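You operate a simulated robot arm through the tools that you are given. There is no shell and no other tool.

Carry out the task below with a simulated two-armed robot. There is one attempt and no reset: what you move stays moved.

Task
Pick up the glue bottle from the plywood tray with one hand, pass it to the other hand and put it on the black mat. Set down upright: glue bottle.
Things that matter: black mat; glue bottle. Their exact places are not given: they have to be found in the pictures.

Only the result counts: the job must be done as asked and must still hold three seconds after the hand-in. Knocking over, shifting, dropping, spilling or breaking anything else fails it.

Robot
Two 7-joint arms with two-finger parallel grippers on one trunk, on a base that moves. Base frame: it is fixed to the floor where the robot stands at the start and does not move with it; the origin is under the middle of the robot, x ahead of it, y to its left, z up. Lengths are in m, angles in degrees, forces in N, time in s.
The left shoulder is at the start at [0.02, 0.113, 1.222], the right one opposite. With the tool pointing down near the work surface each hand reaches from about 0.16 to 0.6 m from the robot's upright axis, wherever it stands, measured 20 degrees to its own side. Places, roughly: black mat (18x26 cm) [0.46, 1.48, 0.9]. Payload 1.57 kg a hand.
Tool frame (each hand has its own): the origin (TCP) lies between the finger pads and is the grasp point; the fingertips stand 0.03 m ahead of it; z points along the fingers, y is the line along which they close. The gripper opens to 0.08 m. The fingers are 0.017 m wide and 0.012 m thick; the gripper's body (0.04 by 0.082 m) begins 0.08 m behind the TCP.
Orientation is that of the tool frame in the base frame, as a unit quaternion [w, x, y, z]. With the fingers straight down and closing along the base's y, the tool's x points along the base's -x, its y along +y and its z along -z.

Tools
- The arms move only by the tool send_rows. It takes "left_series", "right_series" or both (then of equal length, played together; a hand with none holds still); each is a list of rows, each a list of 2 entries, a list of its own where there are three numbers: the shift along the tool's x, y, z in m, then the turn, a rotation vector about the tool's x, y, z in degrees. In form: [[[tx, ty, tz], [rx, ry, rz]], ...]. A call has 1 to 20 rows; each row is the pose to reach, as a shift and turn from the pose commanded when the call began, along the tool's axes at that moment. "left_claw" and "right_claw" are, for a hand that has rows, the finger opening in m, from 0 to 0.08, set as the call begins (left out, the last holds). Rows are played at 5 a second. More than 0.05 m and 8.6 degrees between two rows, or a gripper value outside its range, and nothing of the call is played. Where a pose cannot be reached the arm comes as near as it can. A force on the tool above 40 N (or 10 N above the force at the start of the call, whichever is more), or a blocked arm, ends the call early, and 0.2 s more pass. The fingers move at their own pace (about 0.045 m/s each) and stop on an object; they squeeze with about 28 N. The grip force told is the motor's: it shows also when the fingers shut on nothing. Time passes only in rows, and 0.2 s behind the last, so rows that repeat a pose let the fingers close. The reply holds the time, the measured pose of the TCP, the force on the tool along the base axes, the opening and the grip force, in the units named above and with some noise, with the torque about the TCP (base axes, N m) and any sound that the robot's microphone picked up, and new pictures: "show" is both (left out), scene, wrist or none (wrist: the cameras of the hands that moved).
- Cameras (640 x 400 px; columns grow to the right, rows downward): "scene" is now at [0.094, -0.0094, 1.3405]; the picture's right is [-0.13, -0.99, 0.00], its down [-0.61, 0.08, -0.78] and it looks along [0.78, -0.10, -0.62] (base axes); focal length 279 px, centre (320, 200). "left" rides on the left gripper at [0.072, 0.007, -0.122] in its tool frame; the picture's right is [-0.09, 1.00, 0.00], its down [-0.84, -0.08, -0.54] and it looks along [-0.54, -0.05, 0.84] (tool axes); focal length 238 px, centre (320, 200). "right" rides on the right gripper at [0.072, -0.007, -0.122] in its tool frame; the picture's right is [0.09, 1.00, 0.00], its down [-0.84, 0.08, -0.54] and it looks along [-0.54, 0.05, 0.84] (tool axes); focal length 238 px, centre (320, 200).
- slide_trunk(by): moves the trunk up (or, below 0, down) by that many m; the arms and the scene camera ride with it, the base frame stays. It gives what a move gives, with no picture.
- base_move(legs): drives the robot by 1 to 6 legs, each [ahead, left, turn to the left] in m, m and degrees, along the robot's own axes; the way and the turn of a leg run together, so that a leg with both is an arc; at most 1.5 m and 180 degrees a leg. The arms and the cameras ride along, it lands a little off, and it stops where it bumps. It gives what a move gives, and a new picture of the scene camera.
- aim_head(pan, tilt): turns the head with the scene camera to pan (to the left, within 80 degrees either way) and tilt (down, from -29 to 69), counted from straight ahead of the robot. It gives what a move gives, and a new picture of the scene camera.
- point_at(camera, pixels): for up to 12 pixels [column, row] of the newest picture of that camera ("zoom" is the newest enlarged one), the place [x, y, z] in the base frame of the surface seen there, good to about 0.002 m. The clock stands still meanwhile.
- close_up(camera, box): a new picture of the part [left, top, right, bottom] of that camera's present view, enlarged. The clock stands still meanwhile.
- sign_off(): hands the job in; it is judged then, once.

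Open the grippers and draw the arms clear of the work before you hand the job in, unless the task says otherwise.

The tools are called after "Request:" as a command line: name --argument value ..., lists and objects as JSON in quotes. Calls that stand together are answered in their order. send_rows: Moves the arms, as the interface text tells. Its arguments: {"type":"object","properties":{"left_series":{"type":"array","items":{"type":"array"}},"left_claw":{"type":"number"},"right_series":{"type":"array","items":{"type":"array"}},"right_claw":{"type":"number"},"show":{"type":"string","enum":["both","scene","wrist","none"]}},"required":[]} The other tools are called the same way: slide_trunk (by) moves the trunk up or down; base_move (legs) drives the base; aim_head (pan, tilt) turns the head that bears the scene camera; point_at (camera, pixels) gives the place of the surface under pixels of a picture; close_up (camera, box) takes an enlarged picture of a part of a camera's view; sign_off () hands the job in.

At the start:

```text
t: 0.0
left_position: [0.4791, 0.163, 1.113]
left_tool_rot: [0.0, 0.0, 1.0, 0.001]
left_wrist_force: [-0.2, -0.9, -0.1]
left_moment: [-0.02, -0.01, -0.02]
left_grip_width: 0.08
left_finger_force: 0.1
right_position: [0.4298, -0.1685, 1.0726]
right_tool_rot: [0.0, 0.001, 1.0, 0.0]
right_wrist_force: [-0.6, -0.6, 0.7]
right_moment: [0.0, 0.01, 0.0]
right_grip_width: 0.08
right_finger_force: 0.1
trunk travel left (down, up): [-0.275, 0.295]
robot x, y, heading: [0.0002, 0.0027, 0.0]
head pan, tilt (commanded): [-7.2, 38.3]
```

scene: 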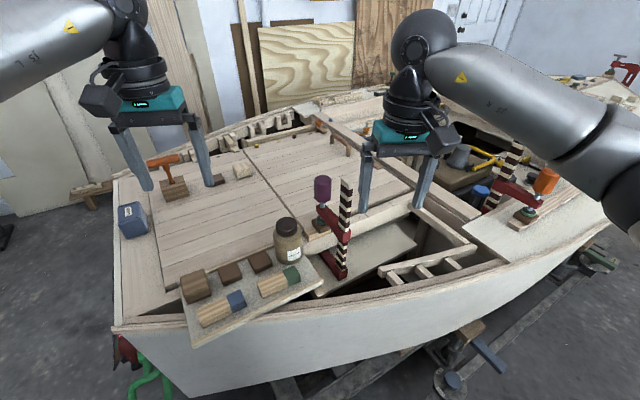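
right: 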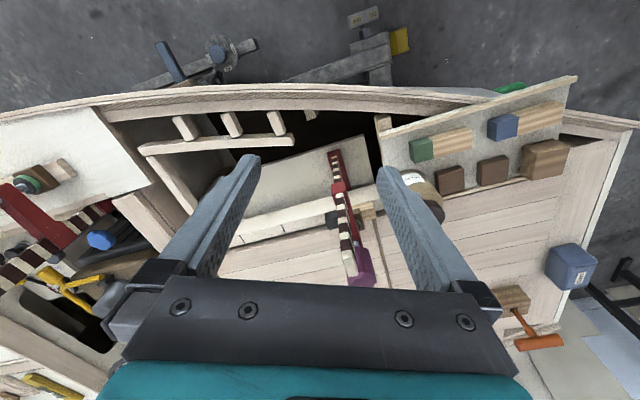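
left: 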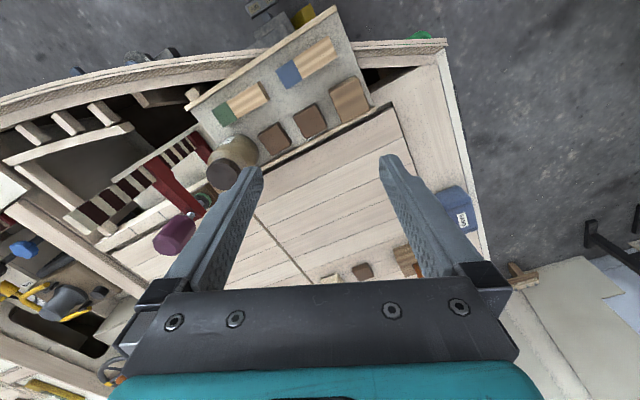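

The scene picture shows a tray with blocks and a brown jar near (288,240), which may be the glue bottle. I'll enlarge that area to identify it.

Request:
close_up --camera "scene" --box '[170, 160, 370, 350]'

Request:
point_at --camera "scene" --pixels '[[288, 222], [288, 240], [290, 258], [195, 288], [237, 302], [290, 275], [215, 315], [195, 345], [325, 280], [340, 240], [323, 187], [130, 220]]'

```text
2.11 times, centred on (270, 255) of scene
```

zoom: 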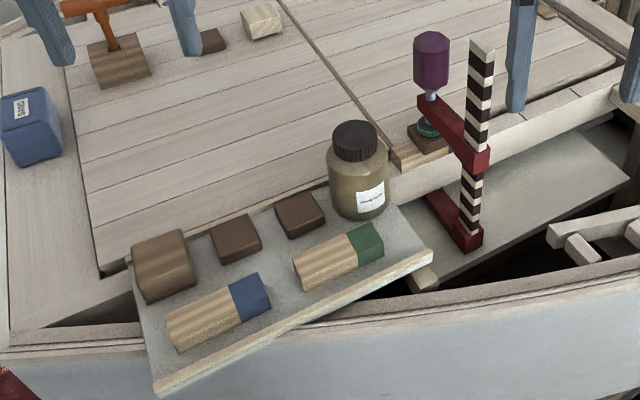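

```text
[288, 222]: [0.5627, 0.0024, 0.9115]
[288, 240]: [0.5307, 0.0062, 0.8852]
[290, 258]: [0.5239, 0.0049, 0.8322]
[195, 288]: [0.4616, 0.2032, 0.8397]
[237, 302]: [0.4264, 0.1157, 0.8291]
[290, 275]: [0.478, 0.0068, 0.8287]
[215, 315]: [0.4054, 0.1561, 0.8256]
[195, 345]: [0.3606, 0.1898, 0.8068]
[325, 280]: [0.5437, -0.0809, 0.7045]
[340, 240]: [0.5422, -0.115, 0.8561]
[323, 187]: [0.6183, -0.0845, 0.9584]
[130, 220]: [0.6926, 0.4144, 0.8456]
```

The jar at (288,240) stands on the tray at about [0.55, 0.005, 0.81–0.91]. I'll zoom further to read its label and check the blue thing at (130,220).

Request:
close_up --camera "scene" --box '[265, 205, 325, 270]'

Request:
close_up --camera "scene" --box '[110, 195, 160, 245]'

Request:
aim_head --pan 75 --tilt 25

```text
6.15 times, centred on (295, 238) of scene
```

zoom: 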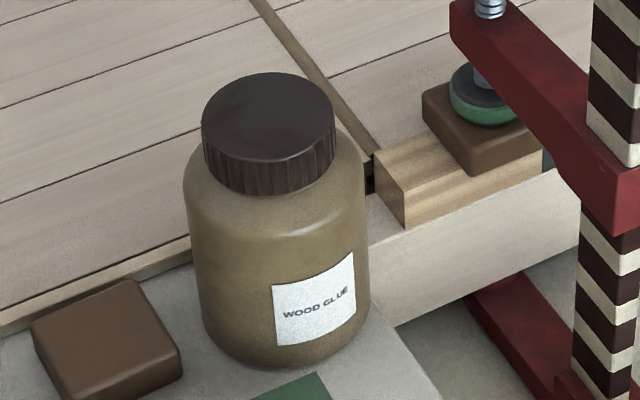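

```text
8.00 times, centred on (135, 220) of scene
```

zoom: 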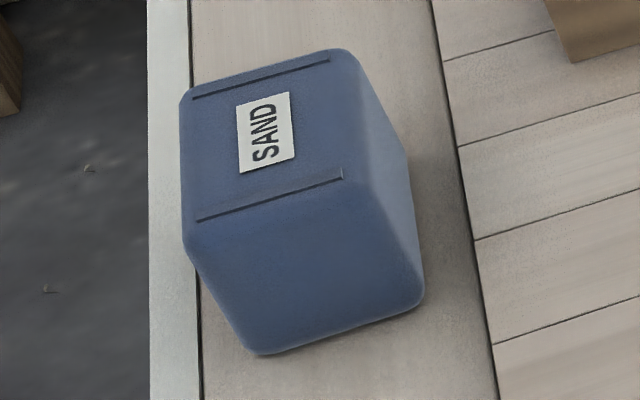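

```text
t: 1.6
left_position: [0.4784, 0.1632, 1.1138]
left_tool_rot: [0.0, 0.0, 1.0, 0.0]
left_wrist_force: [0.7, 0.3, 0.1]
left_moment: [-0.02, 0.02, 0.03]
left_grip_width: 0.0799
left_finger_force: 0.1
right_position: [0.4302, -0.1684, 1.0722]
right_tool_rot: [0.001, 0.0, 1.0, 0.0]
right_wrist_force: [0.0, -1.0, 0.6]
right_moment: [-0.02, 0.01, -0.02]
right_grip_width: 0.08
right_finger_force: 0.0
trunk travel left (down, up): [-0.275, 0.295]
robot x, y, heading: [-0.0046, -0.0029, 0.0]
head pan, tilt (commanded): [75.0, 25.0]
```

scene: 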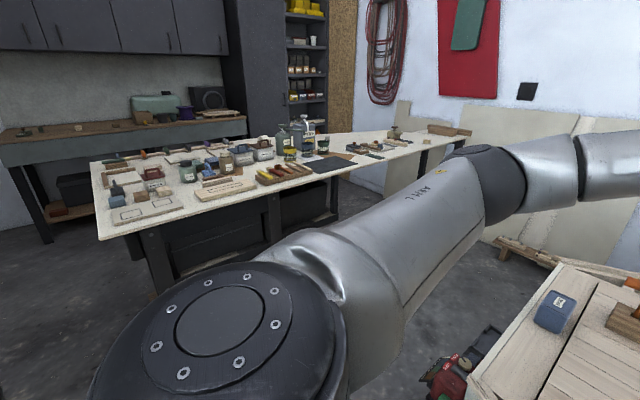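

The jar is labelled WOOD GLUE. The second table shows a black mat near (330,163); I'll zoom in and measure there.

Request:
close_up --camera "scene" --box '[240, 110, 440, 210]'

Request:
point_at --camera "scene" --pixels '[[330, 163], [303, 161], [325, 173], [354, 164], [334, 154], [160, 230], [250, 195], [440, 145], [355, 150], [290, 165], [100, 235], [470, 135]]'

```text
3.20 times, centred on (340, 160) of scene
```

zoom: 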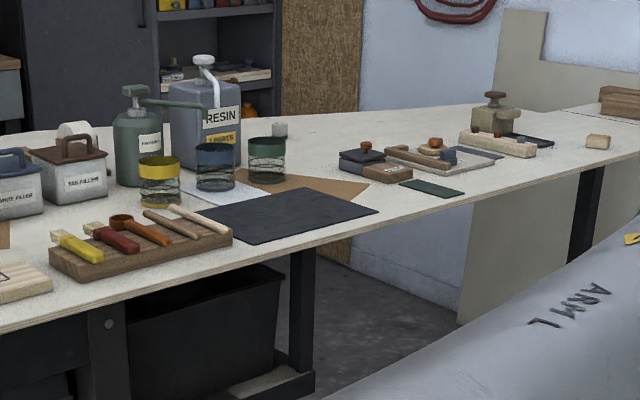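

```text
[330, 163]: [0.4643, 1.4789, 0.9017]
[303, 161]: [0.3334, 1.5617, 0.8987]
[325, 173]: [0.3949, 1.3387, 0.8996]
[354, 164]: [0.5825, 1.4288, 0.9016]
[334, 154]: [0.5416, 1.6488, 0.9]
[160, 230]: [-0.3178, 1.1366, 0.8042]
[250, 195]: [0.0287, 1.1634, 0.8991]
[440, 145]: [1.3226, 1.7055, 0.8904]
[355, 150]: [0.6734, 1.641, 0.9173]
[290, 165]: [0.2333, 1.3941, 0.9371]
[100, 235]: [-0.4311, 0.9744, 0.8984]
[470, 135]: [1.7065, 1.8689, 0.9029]
```

The mat lies near [0.46, 1.48, 0.90] on a table whose near edge runs diagonally. I'll get the mat corners from this zoom, then swing the head back to the jar for exact measurement.

Request:
point_at --camera "zoom" --pixels '[[205, 206], [247, 243], [372, 211], [322, 189], [290, 215], [245, 252], [380, 225], [160, 180], [215, 180], [265, 170], [225, 235], [310, 240]]'

Request:
aim_head --pan 0 --tilt 45

```text
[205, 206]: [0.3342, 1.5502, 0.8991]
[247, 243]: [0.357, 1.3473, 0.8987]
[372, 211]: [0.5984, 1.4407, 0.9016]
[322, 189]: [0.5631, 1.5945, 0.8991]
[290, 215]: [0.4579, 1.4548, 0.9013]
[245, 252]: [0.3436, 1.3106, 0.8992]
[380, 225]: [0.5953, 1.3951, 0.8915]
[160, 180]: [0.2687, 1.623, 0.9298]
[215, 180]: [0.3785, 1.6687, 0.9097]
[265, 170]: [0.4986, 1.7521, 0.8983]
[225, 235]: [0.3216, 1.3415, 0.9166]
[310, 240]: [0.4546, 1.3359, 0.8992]
```

```text
t: 3.0
left_position: [0.4786, 0.163, 1.1135]
left_tool_rot: [0.0, 0.0, 1.0, 0.0]
left_wrist_force: [0.9, 0.7, -0.5]
left_moment: [-0.01, 0.0, -0.01]
left_grip_width: 0.08
left_finger_force: 0.1
right_position: [0.4308, -0.1698, 1.0735]
right_tool_rot: [0.0, 0.0, 1.0, 0.0]
right_wrist_force: [0.9, -0.4, 0.0]
right_moment: [-0.02, 0.0, -0.02]
right_grip_width: 0.08
right_finger_force: 0.1
trunk travel left (down, up): [-0.275, 0.295]
robot x, y, heading: [0.0002, 0.0017, -0.1]
head pan, tilt (commanded): [0.0, 45.0]
```

scene: 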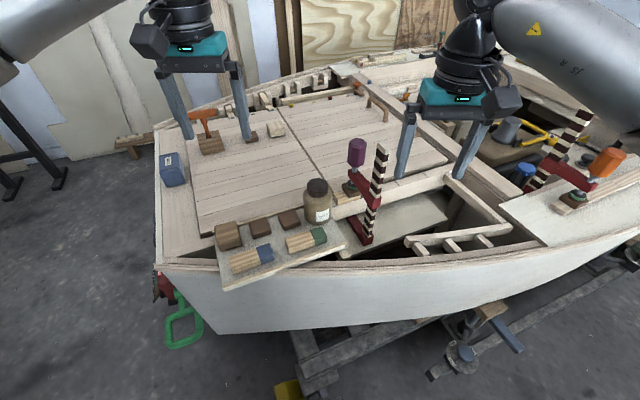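

The mat's long side runs about 21° from base x and its centre is about [0.45, 1.48]. The jar now shows around (317,200); I'll zoom in on it.

Request:
close_up --camera "scene" --box '[270, 160, 366, 250]'

```text
4.44 times, centred on (318, 205) of scene
```

zoom: 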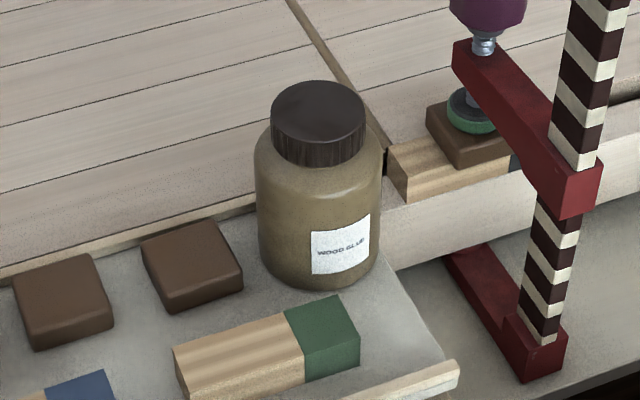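

Request:
point_at --camera "zoom" --pixels '[[317, 87], [317, 125], [276, 115], [360, 115], [317, 155], [318, 180], [318, 270], [320, 292], [262, 200], [375, 200], [240, 290], [320, 105]]'

Request:
point_at --camera "zoom" --pixels '[[195, 240], [240, 285], [325, 310], [350, 370], [520, 15], [480, 60], [585, 180], [590, 10], [420, 160], [400, 270], [230, 200], [450, 370]]'

```text
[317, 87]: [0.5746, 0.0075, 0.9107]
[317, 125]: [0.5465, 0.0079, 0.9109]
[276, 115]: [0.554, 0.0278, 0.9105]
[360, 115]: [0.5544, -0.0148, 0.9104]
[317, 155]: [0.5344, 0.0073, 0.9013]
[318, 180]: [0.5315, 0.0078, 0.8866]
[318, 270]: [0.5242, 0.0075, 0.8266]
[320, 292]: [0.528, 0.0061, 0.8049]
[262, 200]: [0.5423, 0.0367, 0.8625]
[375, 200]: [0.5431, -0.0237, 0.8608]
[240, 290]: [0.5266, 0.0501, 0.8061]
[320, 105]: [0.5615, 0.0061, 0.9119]
```

```text
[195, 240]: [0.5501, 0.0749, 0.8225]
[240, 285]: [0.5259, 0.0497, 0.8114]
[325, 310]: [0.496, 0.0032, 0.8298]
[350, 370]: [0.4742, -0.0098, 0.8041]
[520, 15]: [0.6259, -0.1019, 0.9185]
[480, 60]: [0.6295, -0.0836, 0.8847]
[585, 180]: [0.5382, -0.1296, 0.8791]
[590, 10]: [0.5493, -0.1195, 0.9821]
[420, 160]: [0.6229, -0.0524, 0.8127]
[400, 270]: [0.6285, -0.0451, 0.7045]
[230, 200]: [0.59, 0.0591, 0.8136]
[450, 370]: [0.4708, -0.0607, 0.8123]
```

The cap is centred near [0.5565, 0.0065] with its top at z 0.911, sides at 0.887–0.911, about 0.045 m wide, and the body is about 0.066 m wide. The clamp stands on the jar's right side, so the left hand will pick by the cap from above. I'll move it to a hover point and draw the right hand aside.

Request:
send_rows --left_series '[[[-0.0156, -0.0313, 0.012], [0, 0, 0]], [[-0.0312, -0.0626, 0.024], [0, 0, 0]], [[-0.0468, -0.0939, 0.036], [0, 0, 0]], [[-0.0624, -0.1252, 0.048], [0, 0, 0]], [[-0.078, -0.1565, 0.06], [0, 0, 0]], [[-0.078, -0.1565, 0.06], [0, 0, 0]]]' --right_series '[[[0.016, -0.016, -0.008], [0, 0, 0]], [[0.032, -0.032, -0.016], [0, 0, 0]], [[0.048, -0.048, -0.024], [0, 0, 0]], [[0.064, -0.064, -0.032], [0, 0, 0]], [[0.08, -0.08, -0.04], [0, 0, 0]], [[0.08, -0.08, -0.04], [0, 0, 0]]]' --left_claw 0.08 --show "both"

```text
t: 4.4
left_position: [0.5542, 0.0054, 1.0506]
left_tool_rot: [0.002, 0.0, 1.0, -0.001]
left_wrist_force: [-0.6, -0.2, 0.2]
left_moment: [-0.03, 0.01, 0.02]
left_grip_width: 0.08
left_finger_force: 0.1
right_position: [0.3501, -0.2481, 1.1127]
right_tool_rot: [0.001, -0.001, 1.0, 0.0]
right_wrist_force: [-0.5, 0.3, -1.2]
right_moment: [0.0, 0.02, -0.02]
right_grip_width: 0.0803
right_finger_force: 0.0
trunk travel left (down, up): [-0.275, 0.295]
robot x, y, heading: [0.0025, 0.0027, 0.0]
head pan, tilt (commanded): [0.0, 45.0]
```

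scene: 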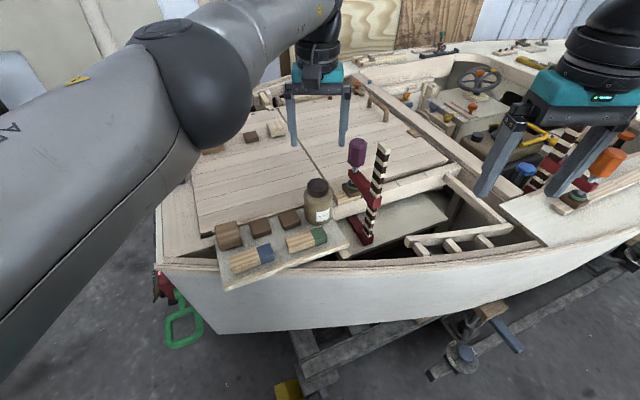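
right: 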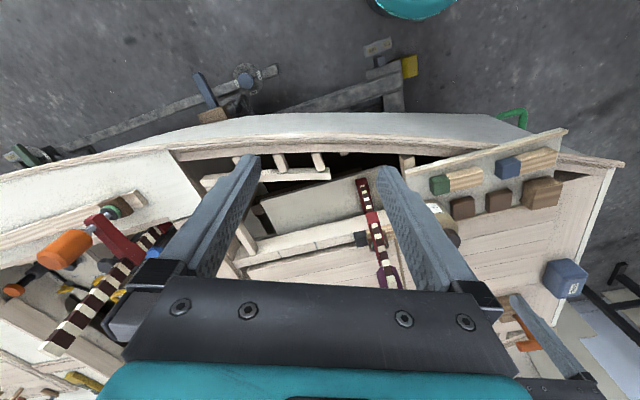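
left: 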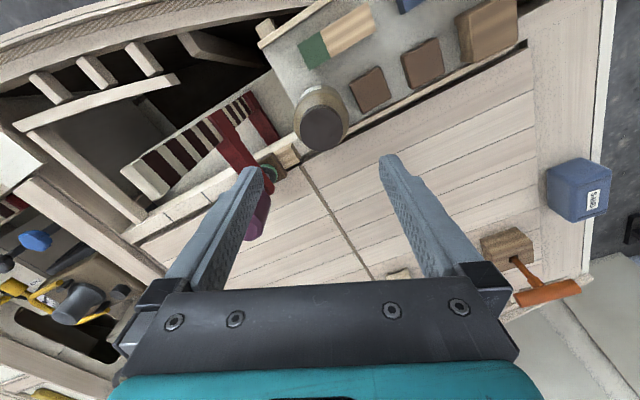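

The left hand hovers at [0.554, 0.005, 1.051] and sees the cap at about (322,130). I'll measure the cap in the left camera to confirm the centring.

Request:
close_up --camera "left" --box '[270, 70, 390, 170]'

Request:
point_at --camera "left" --pixels '[[322, 130], [302, 128], [342, 128], [322, 110], [322, 148], [320, 95], [365, 90], [262, 205], [258, 225]]'

```text
4.00 times, centred on (330, 120) of left
```

zoom: 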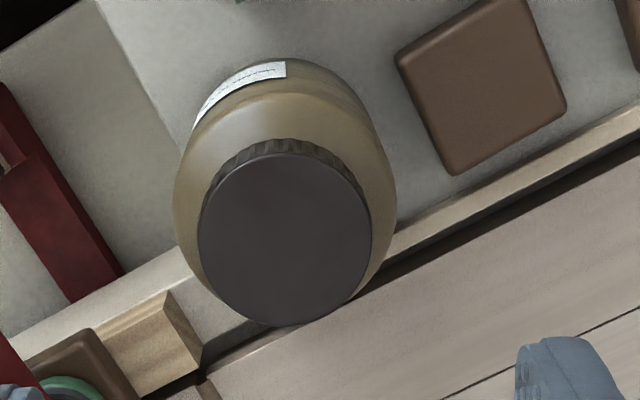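

```text
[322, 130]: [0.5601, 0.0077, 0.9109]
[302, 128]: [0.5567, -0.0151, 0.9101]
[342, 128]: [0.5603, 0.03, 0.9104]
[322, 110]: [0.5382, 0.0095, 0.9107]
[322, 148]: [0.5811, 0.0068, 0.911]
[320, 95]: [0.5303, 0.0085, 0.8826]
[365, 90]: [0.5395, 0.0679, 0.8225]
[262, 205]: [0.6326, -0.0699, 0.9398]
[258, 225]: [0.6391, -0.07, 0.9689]
```

The cap centre measures about [0.559, 0.0065], 0.049 m wide, top z 0.911. I'll lower the open left hand straight to just above the cap and look again.

Request:
send_rows --left_series '[[[-0.004, 0.001, 0.025], [0, 0, 0]], [[-0.004, 0.001, 0.05], [0, 0, 0]], [[-0.004, 0.001, 0.075], [0, 0, 0]], [[-0.004, 0.001, 0.095], [0, 0, 0]], [[-0.004, 0.001, 0.095], [0, 0, 0]], [[-0.004, 0.001, 0.095], [0, 0, 0]]]' --left_claw 0.08 --show "both"

```text
t: 5.8
left_position: [0.553, 0.0115, 0.9592]
left_tool_rot: [0.001, 0.0, 1.0, 0.0]
left_wrist_force: [0.0, -0.2, -0.4]
left_moment: [0.0, 0.0, 0.0]
left_grip_width: 0.08
left_finger_force: 0.0
left hand out of reach, approached as far as the arm can: row 1, 2, 3, 4, 5, 6
right_position: [0.3504, -0.2487, 1.1126]
right_tool_rot: [0.0, 0.0, 1.0, 0.0]
right_wrist_force: [0.1, -0.4, -0.7]
right_moment: [0.02, -0.03, -0.01]
right_grip_width: 0.08
right_finger_force: 0.1
trunk travel left (down, up): [-0.275, 0.295]
robot x, y, heading: [0.0043, -0.0033, 0.1]
head pan, tilt (commanded): [0.0, 45.0]
```

scene: 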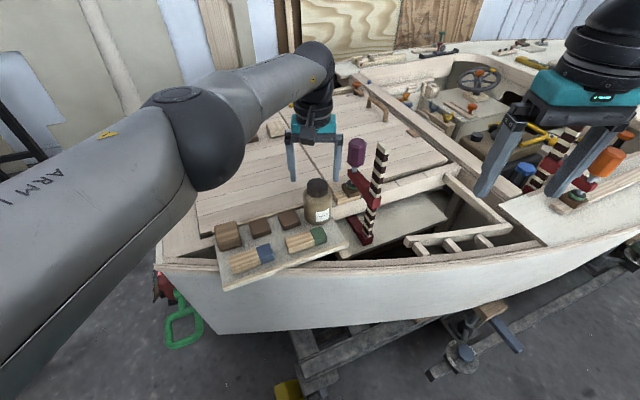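
left: 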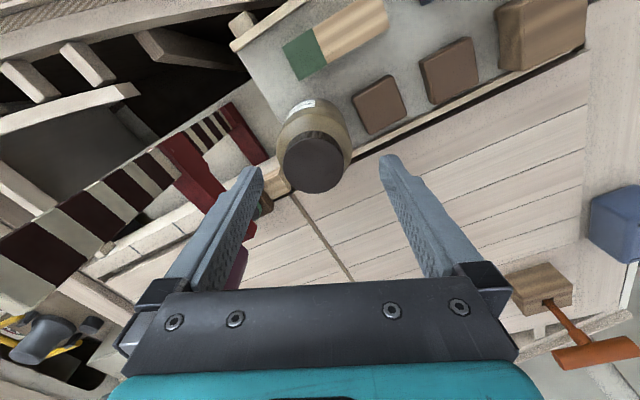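

The left arm stops short ([0.553, 0.0115, 0.959]) because it is at the end of its reach with the tool vertical. Tilting the tool 22° so the wrist sits back towards the robot should gain reach, so I'll do that with a small lift.

Request:
send_rows --left_series '[[[0, 0, -0.02], [0, -6, 0]], [[0, 0, -0.03], [0, -12, 0]], [[0, 0, -0.03], [0, -18, 0]], [[0, 0, -0.03], [0, -22, 0]], [[0, 0, -0.03], [0, -22, 0]], [[0, 0, -0.03], [0, -22, 0]]]' --left_claw 0.08 --show "both"

```text
t: 7.2
left_position: [0.5539, 0.0119, 0.9888]
left_tool_rot: [0.19, 0.0, 0.982, -0.001]
left_wrist_force: [0.1, 0.5, 0.1]
left_moment: [0.01, 0.04, 0.0]
left_grip_width: 0.0801
left_finger_force: 0.0
right_position: [0.3489, -0.2497, 1.1126]
right_tool_rot: [0.0, 0.0, 1.0, 0.0]
right_wrist_force: [0.2, -0.4, -0.4]
right_moment: [-0.01, -0.03, -0.02]
right_grip_width: 0.0799
right_finger_force: 0.1
trunk travel left (down, up): [-0.275, 0.295]
robot x, y, heading: [0.0022, 0.0018, 0.3]
head pan, tilt (commanded): [0.0, 45.0]
```

scene: 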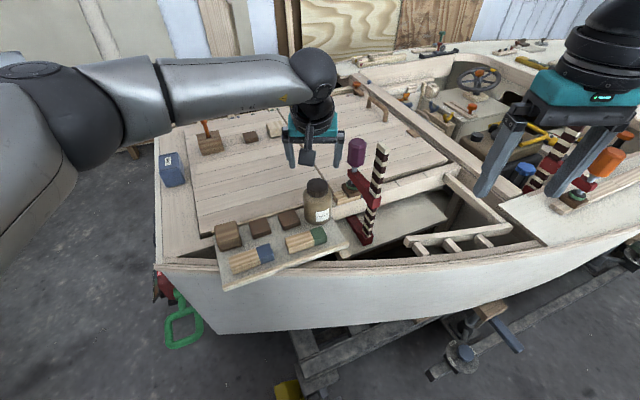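
left: 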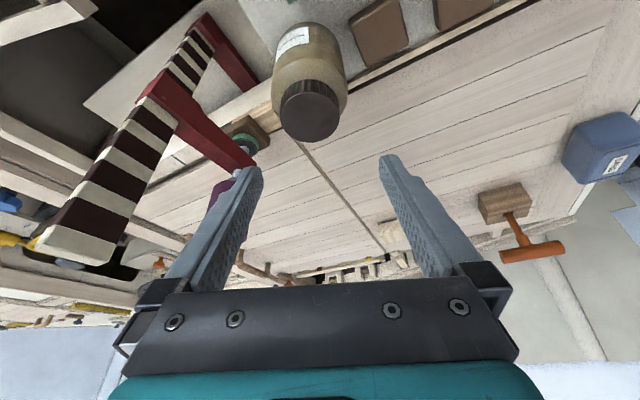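

The tilted pose is within reach at [0.554, 0.012, 0.989] and the cap shows at (310,110) between the finger lines. I'll centre on y and lower so the fingers straddle the cap, without closing yet.

Request:
send_rows --left_series '[[[0.0, -0.0054, 0.0], [0, 0, 0]], [[0.0072, -0.0054, 0.0164], [0, 0, 0]], [[0.0145, -0.0054, 0.0329], [0, 0, 0]], [[0.0217, -0.0054, 0.0493], [0, 0, 0]], [[0.0289, -0.0054, 0.0657], [0, 0, 0]], [[0.0289, -0.0054, 0.0657], [0, 0, 0]], [[0.0289, -0.0054, 0.0657], [0, 0, 0]]]' --left_claw 0.08 --show "both"

```text
t: 8.8
left_position: [0.5518, 0.0059, 0.9168]
left_tool_rot: [0.191, 0.0, 0.982, 0.0]
left_wrist_force: [0.0, 0.8, 0.2]
left_moment: [-0.01, 0.01, -0.04]
left_grip_width: 0.0799
left_finger_force: 0.0
right_position: [0.3503, -0.2483, 1.1129]
right_tool_rot: [0.0, 0.0, 1.0, 0.0]
right_wrist_force: [-0.3, 0.3, 0.0]
right_moment: [0.02, -0.01, 0.01]
right_grip_width: 0.0801
right_finger_force: 0.2
trunk travel left (down, up): [-0.275, 0.295]
robot x, y, heading: [0.0013, -0.0014, 0.0]
head pan, tilt (commanded): [0.0, 45.0]
```

scene: 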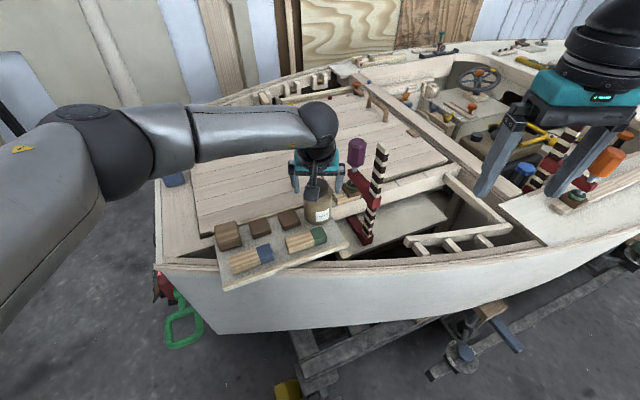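
left: 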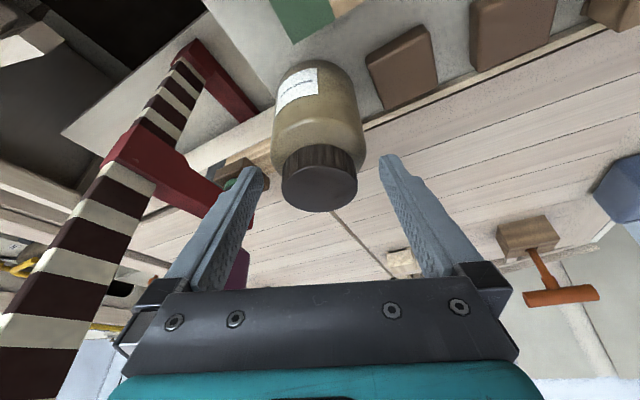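

The hand reached [0.552, 0.006, 0.917] with no contact and the cap at (320,178) sits between the fingertips at (255,175) and (388,160). I'll zoom to check depth before closing.

Request:
close_up --camera "left" --box '[230, 100, 410, 230]'

Request:
close_up --camera "scene" --box '[270, 140, 370, 240]'

Request:
point_at --camera "left" --pixels '[[320, 205], [320, 180], [320, 150], [283, 185], [356, 185], [390, 162], [252, 172], [320, 140]]'

```text
3.08 times, centred on (320, 165) of left
```

zoom: 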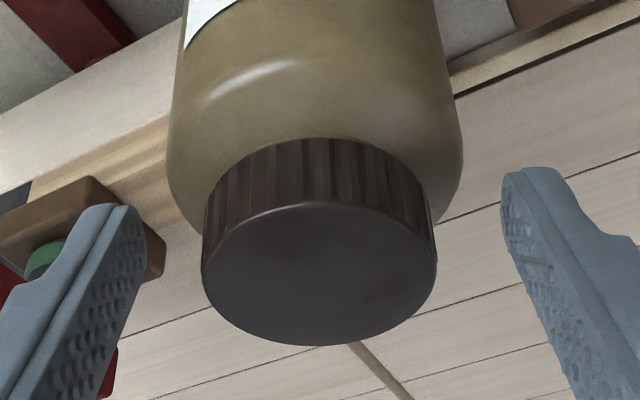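

```text
4.00 times, centred on (320, 190) of scene
```

zoom: 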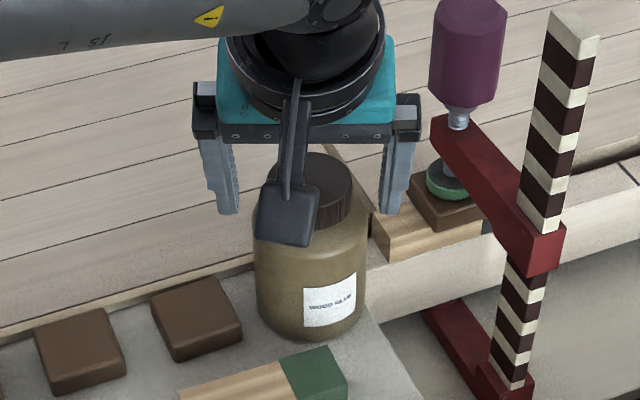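

```text
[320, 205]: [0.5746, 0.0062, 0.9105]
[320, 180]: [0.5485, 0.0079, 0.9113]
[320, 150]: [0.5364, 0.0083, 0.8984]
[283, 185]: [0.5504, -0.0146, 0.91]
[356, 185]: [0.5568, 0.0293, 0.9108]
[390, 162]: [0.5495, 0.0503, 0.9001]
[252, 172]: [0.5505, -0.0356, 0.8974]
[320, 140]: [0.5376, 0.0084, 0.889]
```

The fingers are centred on the cap with tips at its lower rim level. I'll close the left gripper and hold still.

Request:
send_rows --left_series '[[[0, 0, 0], [0, 0, 0]], [[0, 0, 0], [0, 0, 0]], [[0, 0, 0], [0, 0, 0]], [[0, 0, 0], [0, 0, 0]], [[0, 0, 0], [0, 0, 0]], [[0, 0, 0], [0, 0, 0]]]' --left_claw 0.02 --show "wrist"

```text
t: 10.2
left_position: [0.552, 0.0062, 0.9196]
left_tool_rot: [0.194, -0.001, 0.981, -0.001]
left_wrist_force: [-1.0, 0.8, 22.9]
left_moment: [-0.03, -0.07, -0.01]
left_grip_width: 0.0463
left_finger_force: 28.0
right_position: [0.3483, -0.2493, 1.1127]
right_tool_rot: [0.001, -0.001, 1.0, 0.001]
right_wrist_force: [-0.2, 0.3, -0.4]
right_moment: [-0.01, -0.01, 0.0]
right_grip_width: 0.08
right_finger_force: 0.0
trunk travel left (down, up): [-0.275, 0.295]
robot x, y, heading: [-0.0019, -0.0007, -0.1]
head pan, tilt (commanded): [0.0, 45.0]
heard: snap
```

left: 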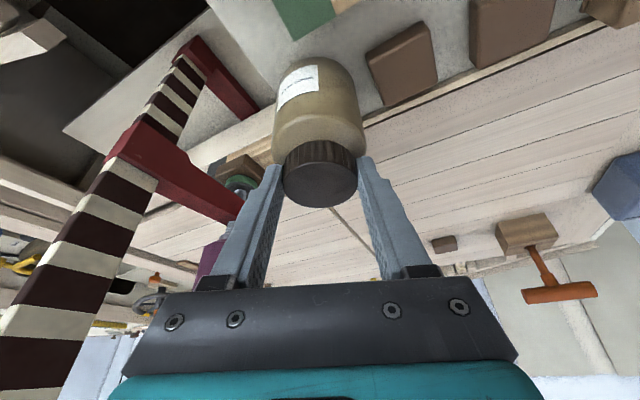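

The grip closed at 0.046 m with 28 N, but a "snap" was heard and the tool feels 23 N upward, so the tips are likely riding on the jar's shoulder. I'll look closely before doing anything else.

Request:
close_up --camera "left" --box '[230, 100, 410, 230]'

Request:
close_up --camera "scene" --box '[270, 140, 370, 240]'

```text
3.08 times, centred on (320, 165) of left
```

zoom: 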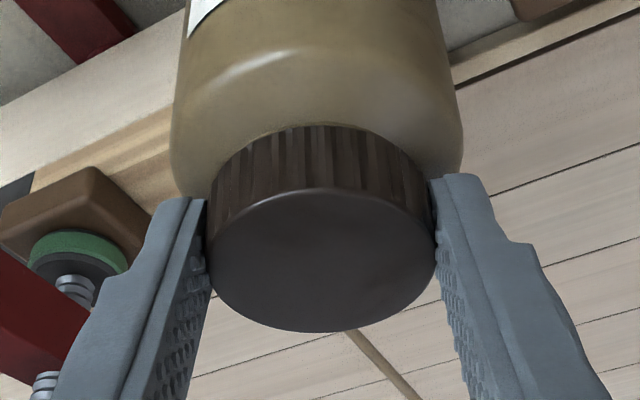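

```text
4.00 times, centred on (320, 190) of scene
```

zoom: 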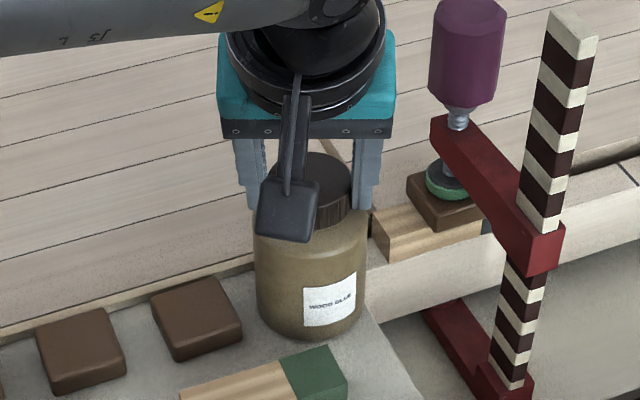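

The tips appear pressed onto the shoulder beneath the cap. I'll ease the hand up 3 mm with the grip kept closed to relieve the downward push, then read the force.

Request:
send_rows --left_series '[[[-0.0006, 0, -0.0014], [0, 0, 0]], [[-0.0011, 0, -0.0028], [0, 0, 0]], [[-0.0011, 0, -0.0028], [0, 0, 0]]]' --left_claw 0.02 --show "wrist"

```text
t: 11.0
left_position: [0.552, 0.006, 0.9208]
left_tool_rot: [0.191, 0.0, 0.982, 0.001]
left_wrist_force: [5.8, -2.9, 14.3]
left_moment: [-0.17, -0.28, -0.02]
left_grip_width: 0.0465
left_finger_force: 28.2
right_position: [0.3493, -0.2482, 1.1125]
right_tool_rot: [-0.001, -0.001, 1.0, 0.0]
right_wrist_force: [0.6, -1.1, -0.6]
right_moment: [-0.03, 0.01, 0.01]
right_grip_width: 0.0799
right_finger_force: 0.1
trunk travel left (down, up): [-0.275, 0.295]
robot x, y, heading: [-0.0015, -0.0014, 0.1]
head pan, tilt (commanded): [0.0, 45.0]
```

left: 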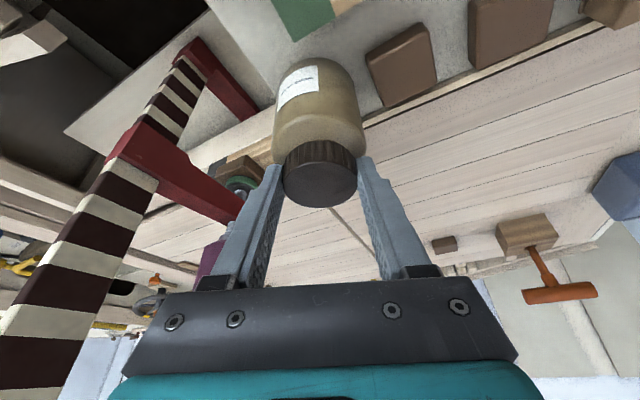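

The upward force dropped to 14 N, so the push is easing. I'll raise another 5 mm and check force and whether the jar follows.

Request:
send_rows --left_series '[[[-0.0007, 0, -0.0019], [0, 0, 0]], [[-0.0015, 0, -0.0037], [0, 0, 0]], [[-0.0019, 0, -0.0046], [0, 0, 0]], [[-0.0019, 0, -0.0046], [0, 0, 0]]]' --left_claw 0.02 --show "wrist"

```text
t: 12.0
left_position: [0.55, 0.0062, 0.9244]
left_tool_rot: [0.19, 0.0, 0.982, 0.001]
left_wrist_force: [-0.4, 0.4, -0.4]
left_moment: [0.01, -0.03, 0.0]
left_grip_width: 0.0461
left_finger_force: 27.8
right_position: [0.3495, -0.2492, 1.1134]
right_tool_rot: [0.0, 0.0, 1.0, 0.001]
right_wrist_force: [-1.1, 0.8, -0.3]
right_moment: [-0.01, -0.01, 0.01]
right_grip_width: 0.08
right_finger_force: 0.1
trunk travel left (down, up): [-0.275, 0.295]
robot x, y, heading: [-0.0009, 0.0022, 0.1]
head pan, tilt (commanded): [0.0, 45.0]
```

left: 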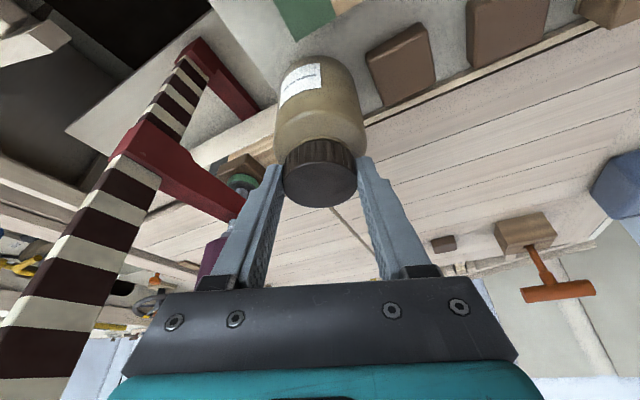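

The vertical force is now near zero at z 0.924. I'll zoom in to see whether the jar moves with the cap or the cap is separating.

Request:
close_up --camera "left" --box '[230, 100, 410, 230]'

Request:
close_up --camera "scene" --box '[285, 165, 355, 235]'

Request:
point_at --camera "left" --pixels '[[320, 195], [320, 180], [320, 150], [320, 140], [320, 100], [252, 172]]'

```text
3.08 times, centred on (320, 165) of left
```

zoom: 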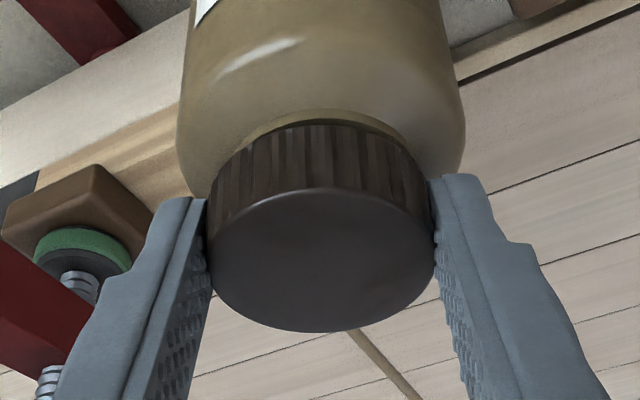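

```text
5.71 times, centred on (320, 200) of scene
```

zoom: 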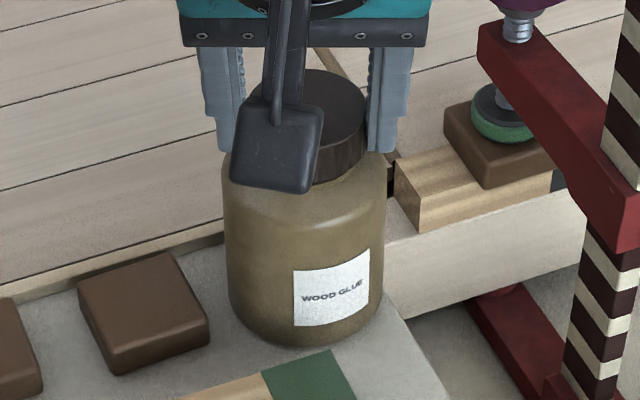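

```text
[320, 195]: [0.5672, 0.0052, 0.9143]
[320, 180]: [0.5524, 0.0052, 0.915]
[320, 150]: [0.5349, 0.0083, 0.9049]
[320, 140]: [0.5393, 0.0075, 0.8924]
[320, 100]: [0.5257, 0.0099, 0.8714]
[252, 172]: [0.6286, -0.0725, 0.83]
```

The jar's label hasn't moved in the scene view, while the cap top rose from 0.911 to 0.915 and a neck ring shows under it: the cap is coming off the body, so the jar mustn't be lifted by its cap. I'll lower the cap straight back onto its seat with the grip still closed.

Request:
send_rows --left_series '[[[0.0004, 0, 0.0011], [0, 0, 0]], [[0.0009, 0, 0.0022], [0, 0, 0]], [[0.0013, 0, 0.0033], [0, 0, 0]], [[0.0013, 0, 0.0033], [0, 0, 0]]]' --left_claw 0.02 --show "wrist"

Request:
close_up --camera "left" --box '[230, 100, 410, 230]'

Request:
point_at --camera "left" --pixels '[[320, 195], [320, 180], [310, 185], [330, 185], [320, 150], [320, 140], [320, 100]]'

```text
t: 13.0
left_position: [0.5517, 0.0044, 0.9206]
left_tool_rot: [0.191, 0.001, 0.982, -0.001]
left_wrist_force: [-1.0, -0.1, 1.3]
left_moment: [0.04, -0.02, 0.03]
left_grip_width: 0.0463
left_finger_force: 27.6
right_position: [0.3485, -0.2491, 1.1135]
right_tool_rot: [0.0, 0.0, 1.0, 0.0]
right_wrist_force: [-0.9, 0.0, 0.0]
right_moment: [0.0, 0.0, 0.02]
right_grip_width: 0.08
right_finger_force: 0.0
trunk travel left (down, up): [-0.275, 0.295]
robot x, y, heading: [0.0026, 0.0019, -0.1]
head pan, tilt (commanded): [0.0, 45.0]
```

left: 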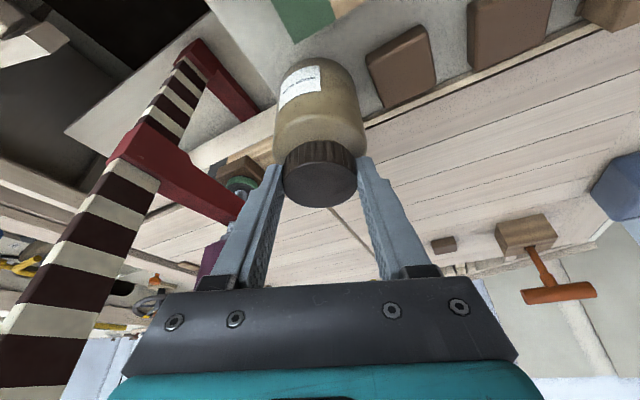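

```text
3.08 times, centred on (320, 165) of left
```

zoom: 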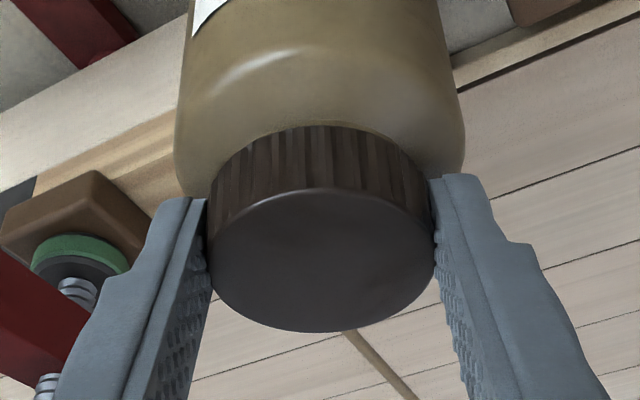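

```text
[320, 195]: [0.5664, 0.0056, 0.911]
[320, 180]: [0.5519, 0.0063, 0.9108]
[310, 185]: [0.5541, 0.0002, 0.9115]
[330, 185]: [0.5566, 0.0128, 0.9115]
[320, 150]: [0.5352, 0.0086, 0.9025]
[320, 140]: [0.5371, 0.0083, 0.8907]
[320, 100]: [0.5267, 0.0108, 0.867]
```

The cap top is back at z 0.911 with only 1 N, and the neck gap has closed. I'll now open the left gripper without moving the hand.

Request:
send_rows --left_series '[[[0, 0, 0], [0, 0, 0]], [[0, 0, 0], [0, 0, 0]], [[0, 0, 0], [0, 0, 0]], [[0, 0, 0], [0, 0, 0]]]' --left_claw 0.08 --show "wrist"

Request:
close_up --camera "left" --box '[230, 100, 410, 230]'

Request:
point_at --camera "left" --pixels '[[320, 195], [320, 180], [310, 185], [330, 185], [320, 150], [320, 140], [320, 100], [283, 180], [356, 180]]'

```text
t: 14.0
left_position: [0.5508, 0.0065, 0.9204]
left_tool_rot: [0.191, -0.001, 0.982, 0.0]
left_wrist_force: [0.3, 0.7, -0.5]
left_moment: [-0.01, -0.01, 0.0]
left_grip_width: 0.0798
left_finger_force: 0.1
right_position: [0.3491, -0.2484, 1.1126]
right_tool_rot: [0.0, 0.001, 1.0, -0.001]
right_wrist_force: [1.0, 0.7, -0.5]
right_moment: [0.01, 0.04, -0.01]
right_grip_width: 0.08
right_finger_force: 0.1
trunk travel left (down, up): [-0.275, 0.295]
robot x, y, heading: [0.0005, -0.0005, -0.3]
head pan, tilt (commanded): [0.0, 45.0]
```

left: 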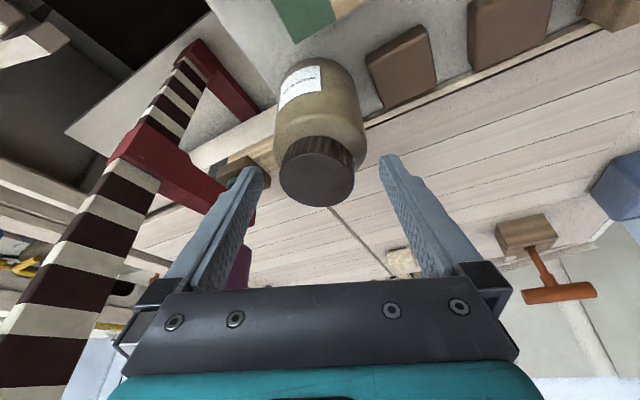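

```text
3.08 times, centred on (320, 165) of left
```

zoom: 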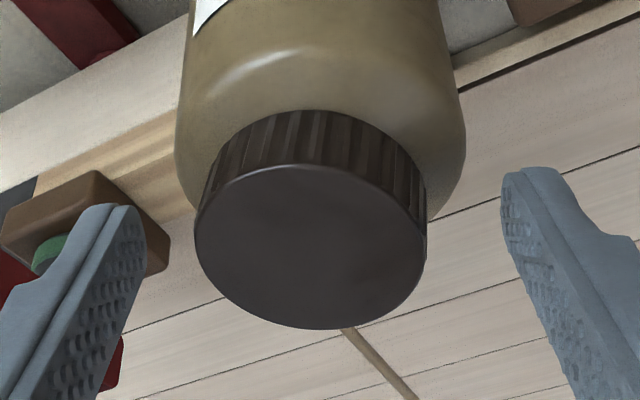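

```text
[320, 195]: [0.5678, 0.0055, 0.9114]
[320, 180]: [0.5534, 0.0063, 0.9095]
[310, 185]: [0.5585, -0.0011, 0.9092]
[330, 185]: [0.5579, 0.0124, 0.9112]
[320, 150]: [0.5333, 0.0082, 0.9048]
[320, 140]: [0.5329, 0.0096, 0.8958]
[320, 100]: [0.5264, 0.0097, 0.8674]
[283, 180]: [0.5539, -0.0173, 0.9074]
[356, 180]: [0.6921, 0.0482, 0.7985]
```

The cap now looks slightly cocked (its −y side at 0.907, +y side higher). I'll measure its top more finely.

Request:
point_at --camera "zoom" --pixels '[[310, 180], [310, 240], [310, 310], [215, 230], [260, 240], [360, 250], [405, 260], [300, 170], [300, 150], [240, 160], [395, 180], [310, 118]]'

Request:
close_up --camera "scene" --box '[285, 165, 355, 235]'

```text
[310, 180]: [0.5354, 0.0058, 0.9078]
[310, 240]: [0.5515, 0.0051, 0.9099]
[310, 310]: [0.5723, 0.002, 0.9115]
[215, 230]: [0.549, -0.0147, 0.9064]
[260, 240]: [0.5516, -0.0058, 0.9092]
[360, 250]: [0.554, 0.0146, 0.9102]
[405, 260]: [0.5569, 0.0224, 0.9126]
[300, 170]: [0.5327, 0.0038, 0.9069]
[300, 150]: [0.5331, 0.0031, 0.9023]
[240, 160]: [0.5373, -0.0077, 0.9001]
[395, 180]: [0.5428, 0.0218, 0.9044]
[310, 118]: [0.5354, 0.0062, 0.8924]
```

```text
5.71 times, centred on (320, 200) of scene
```

zoom: 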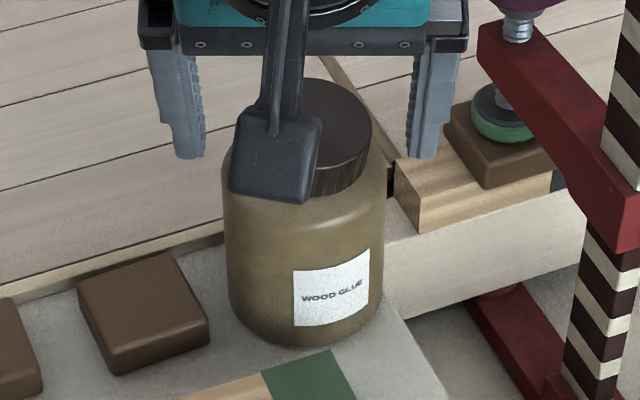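

The cap sits tilted about 9° (low on the −y side), i.e. loose on its neck. I'll raise the hand clear with fingers open, then use the closed fingertips to press the cap level onto its seat.

Request:
send_rows --left_series '[[[-0.0075, 0, -0.0185], [0, 0, 0]], [[-0.015, 0, -0.0371], [0, 0, 0]], [[-0.0252, 0.0005, -0.0538], [0, 0, 0]], [[-0.0252, 0.0005, -0.0538], [0, 0, 0]]]' --left_claw 0.08 --show "wrist"

Request:
send_rows --left_series '[[[0, 0, 0], [0, 0, 0]], [[0, 0, 0], [0, 0, 0]], [[0, 0, 0], [0, 0, 0]], [[0, 0, 0], [0, 0, 0]], [[0, 0, 0], [0, 0, 0]], [[0, 0, 0], [0, 0, 0]]]' --left_claw 0.0 --show "both"

```text
t: 15.0
left_position: [0.5544, 0.0072, 0.9813]
left_tool_rot: [0.191, 0.0, 0.982, 0.0]
left_wrist_force: [0.3, -0.4, 0.2]
left_moment: [0.04, -0.05, 0.01]
left_grip_width: 0.08
left_finger_force: 0.2
right_position: [0.3495, -0.2499, 1.1123]
right_tool_rot: [0.001, 0.0, 1.0, 0.0]
right_wrist_force: [1.0, -0.5, -0.2]
right_moment: [-0.05, 0.01, -0.02]
right_grip_width: 0.08
right_finger_force: 0.0
trunk travel left (down, up): [-0.275, 0.295]
robot x, y, heading: [-0.0014, 0.002, 0.0]
head pan, tilt (commanded): [0.0, 45.0]
```

left: 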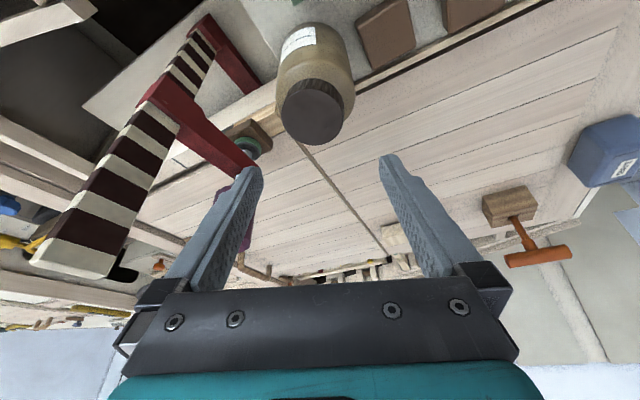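

```text
t: 16.4
left_position: [0.5541, 0.0073, 0.9808]
left_tool_rot: [0.19, 0.0, 0.982, -0.001]
left_wrist_force: [0.0, -0.2, -0.3]
left_moment: [0.01, 0.0, 0.01]
left_grip_width: 0.0
left_finger_force: 21.1
right_position: [0.3493, -0.2489, 1.1114]
right_tool_rot: [0.001, 0.0, 1.0, 0.0]
right_wrist_force: [0.0, 0.0, -0.1]
right_moment: [0.01, 0.02, 0.03]
right_grip_width: 0.0799
right_finger_force: 0.1
trunk travel left (down, up): [-0.275, 0.295]
robot x, y, heading: [-0.0021, 0.0012, -0.1]
head pan, tilt (commanded): [0.0, 45.0]
```

scene: 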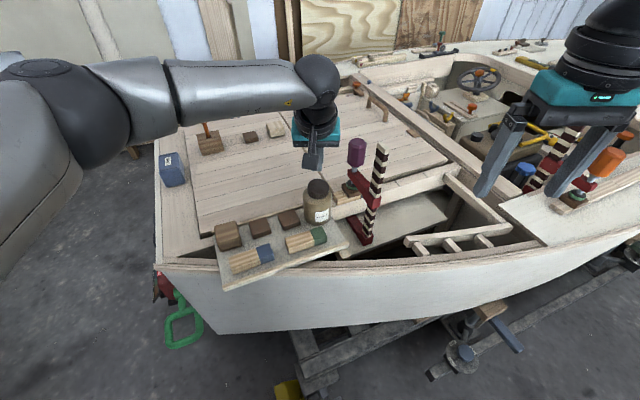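
left: 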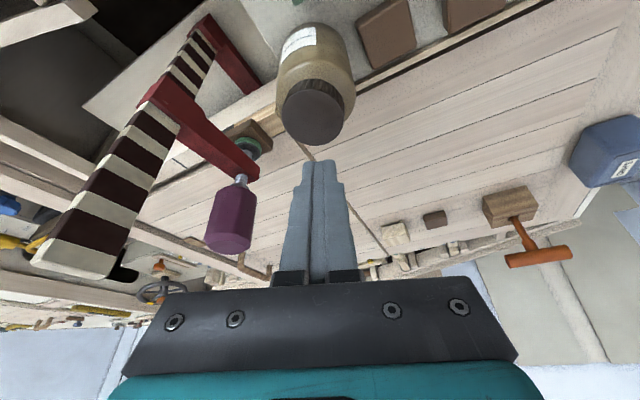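

The fingers are shut and the hand is at z 0.981. I'll look closely at the cap from both cameras now that the view is clearer.

Request:
close_up --camera "scene" --box '[295, 170, 345, 230]'

Request:
close_up --camera "left" --box '[260, 40, 380, 190]'

Request:
point_at --camera "zoom" --pixels '[[300, 265], [300, 230], [300, 200], [240, 235], [270, 235], [330, 235], [360, 235], [300, 270], [250, 290], [320, 310], [240, 200], [360, 205]]'

```text
6.67 times, centred on (320, 200) of scene
```

zoom: 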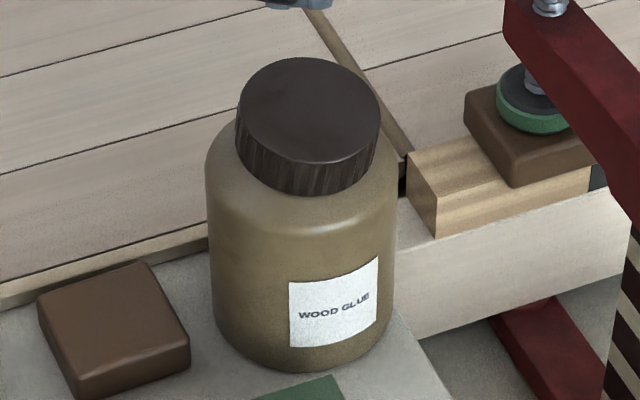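

```text
2.67 times, centred on (320, 115) of left
```

zoom: 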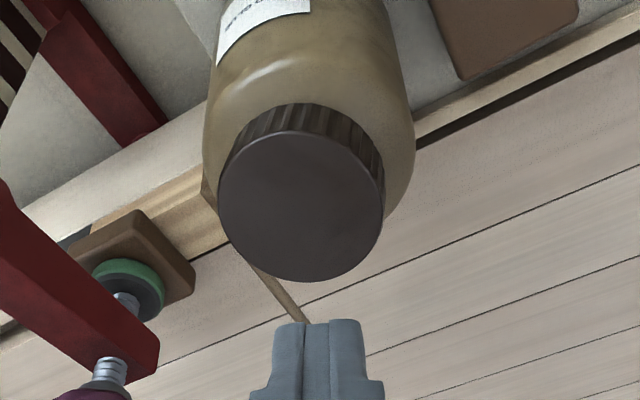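

```text
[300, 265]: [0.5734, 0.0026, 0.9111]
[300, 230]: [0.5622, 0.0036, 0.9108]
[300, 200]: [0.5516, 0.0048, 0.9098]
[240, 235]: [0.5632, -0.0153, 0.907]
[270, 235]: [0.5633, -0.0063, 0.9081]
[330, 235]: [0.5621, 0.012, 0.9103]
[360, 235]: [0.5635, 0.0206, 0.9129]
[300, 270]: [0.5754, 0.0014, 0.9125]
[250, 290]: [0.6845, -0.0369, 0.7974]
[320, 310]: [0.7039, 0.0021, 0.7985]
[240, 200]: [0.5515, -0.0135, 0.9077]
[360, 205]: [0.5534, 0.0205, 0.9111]
```

The cap has slid slightly to the front-right and leans. I'll bring the closed fingertips down onto its middle, just touching, to press it level.

Request:
send_rows --left_series '[[[0.004, 0.0005, 0.0115], [0, 0, 0]], [[0.008, 0.0005, 0.023], [0, 0, 0]], [[0.0121, 0.0005, 0.034], [0, 0, 0]], [[0.0131, 0.0005, 0.0366], [0, 0, 0]], [[0.0137, 0.0005, 0.0379], [0, 0, 0]], [[0.0137, 0.0005, 0.0379], [0, 0, 0]]]' --left_claw 0.0 --show "wrist"

Request:
close_up --camera "left" --box '[260, 80, 380, 230]'

```text
t: 17.8
left_position: [0.5567, 0.0086, 0.9422]
left_tool_rot: [0.192, -0.001, 0.981, 0.001]
left_wrist_force: [1.9, 1.8, 5.8]
left_moment: [0.06, -0.06, -0.02]
left_grip_width: 0.0
left_finger_force: 21.4
right_position: [0.3501, -0.2485, 1.113]
right_tool_rot: [0.0, 0.0, 1.0, 0.0]
right_wrist_force: [0.2, 0.2, 0.0]
right_moment: [0.01, 0.01, 0.01]
right_grip_width: 0.08
right_finger_force: 0.1
trunk travel left (down, up): [-0.275, 0.295]
robot x, y, heading: [0.0008, 0.0032, -0.2]
head pan, tilt (commanded): [0.0, 45.0]
```

left: 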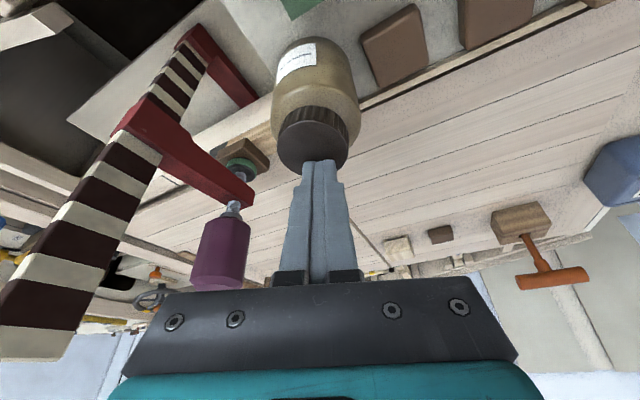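

```text
2.67 times, centred on (320, 155) of left
```

zoom: 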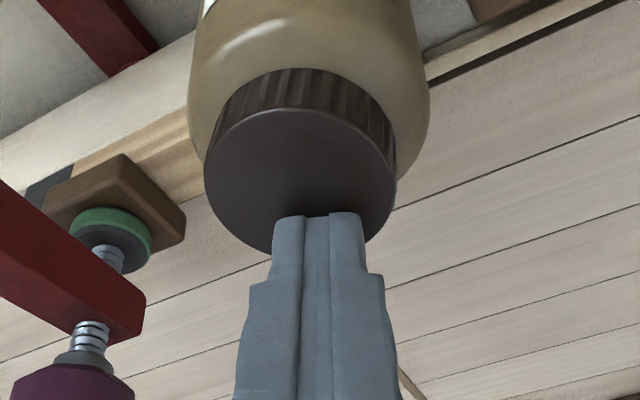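

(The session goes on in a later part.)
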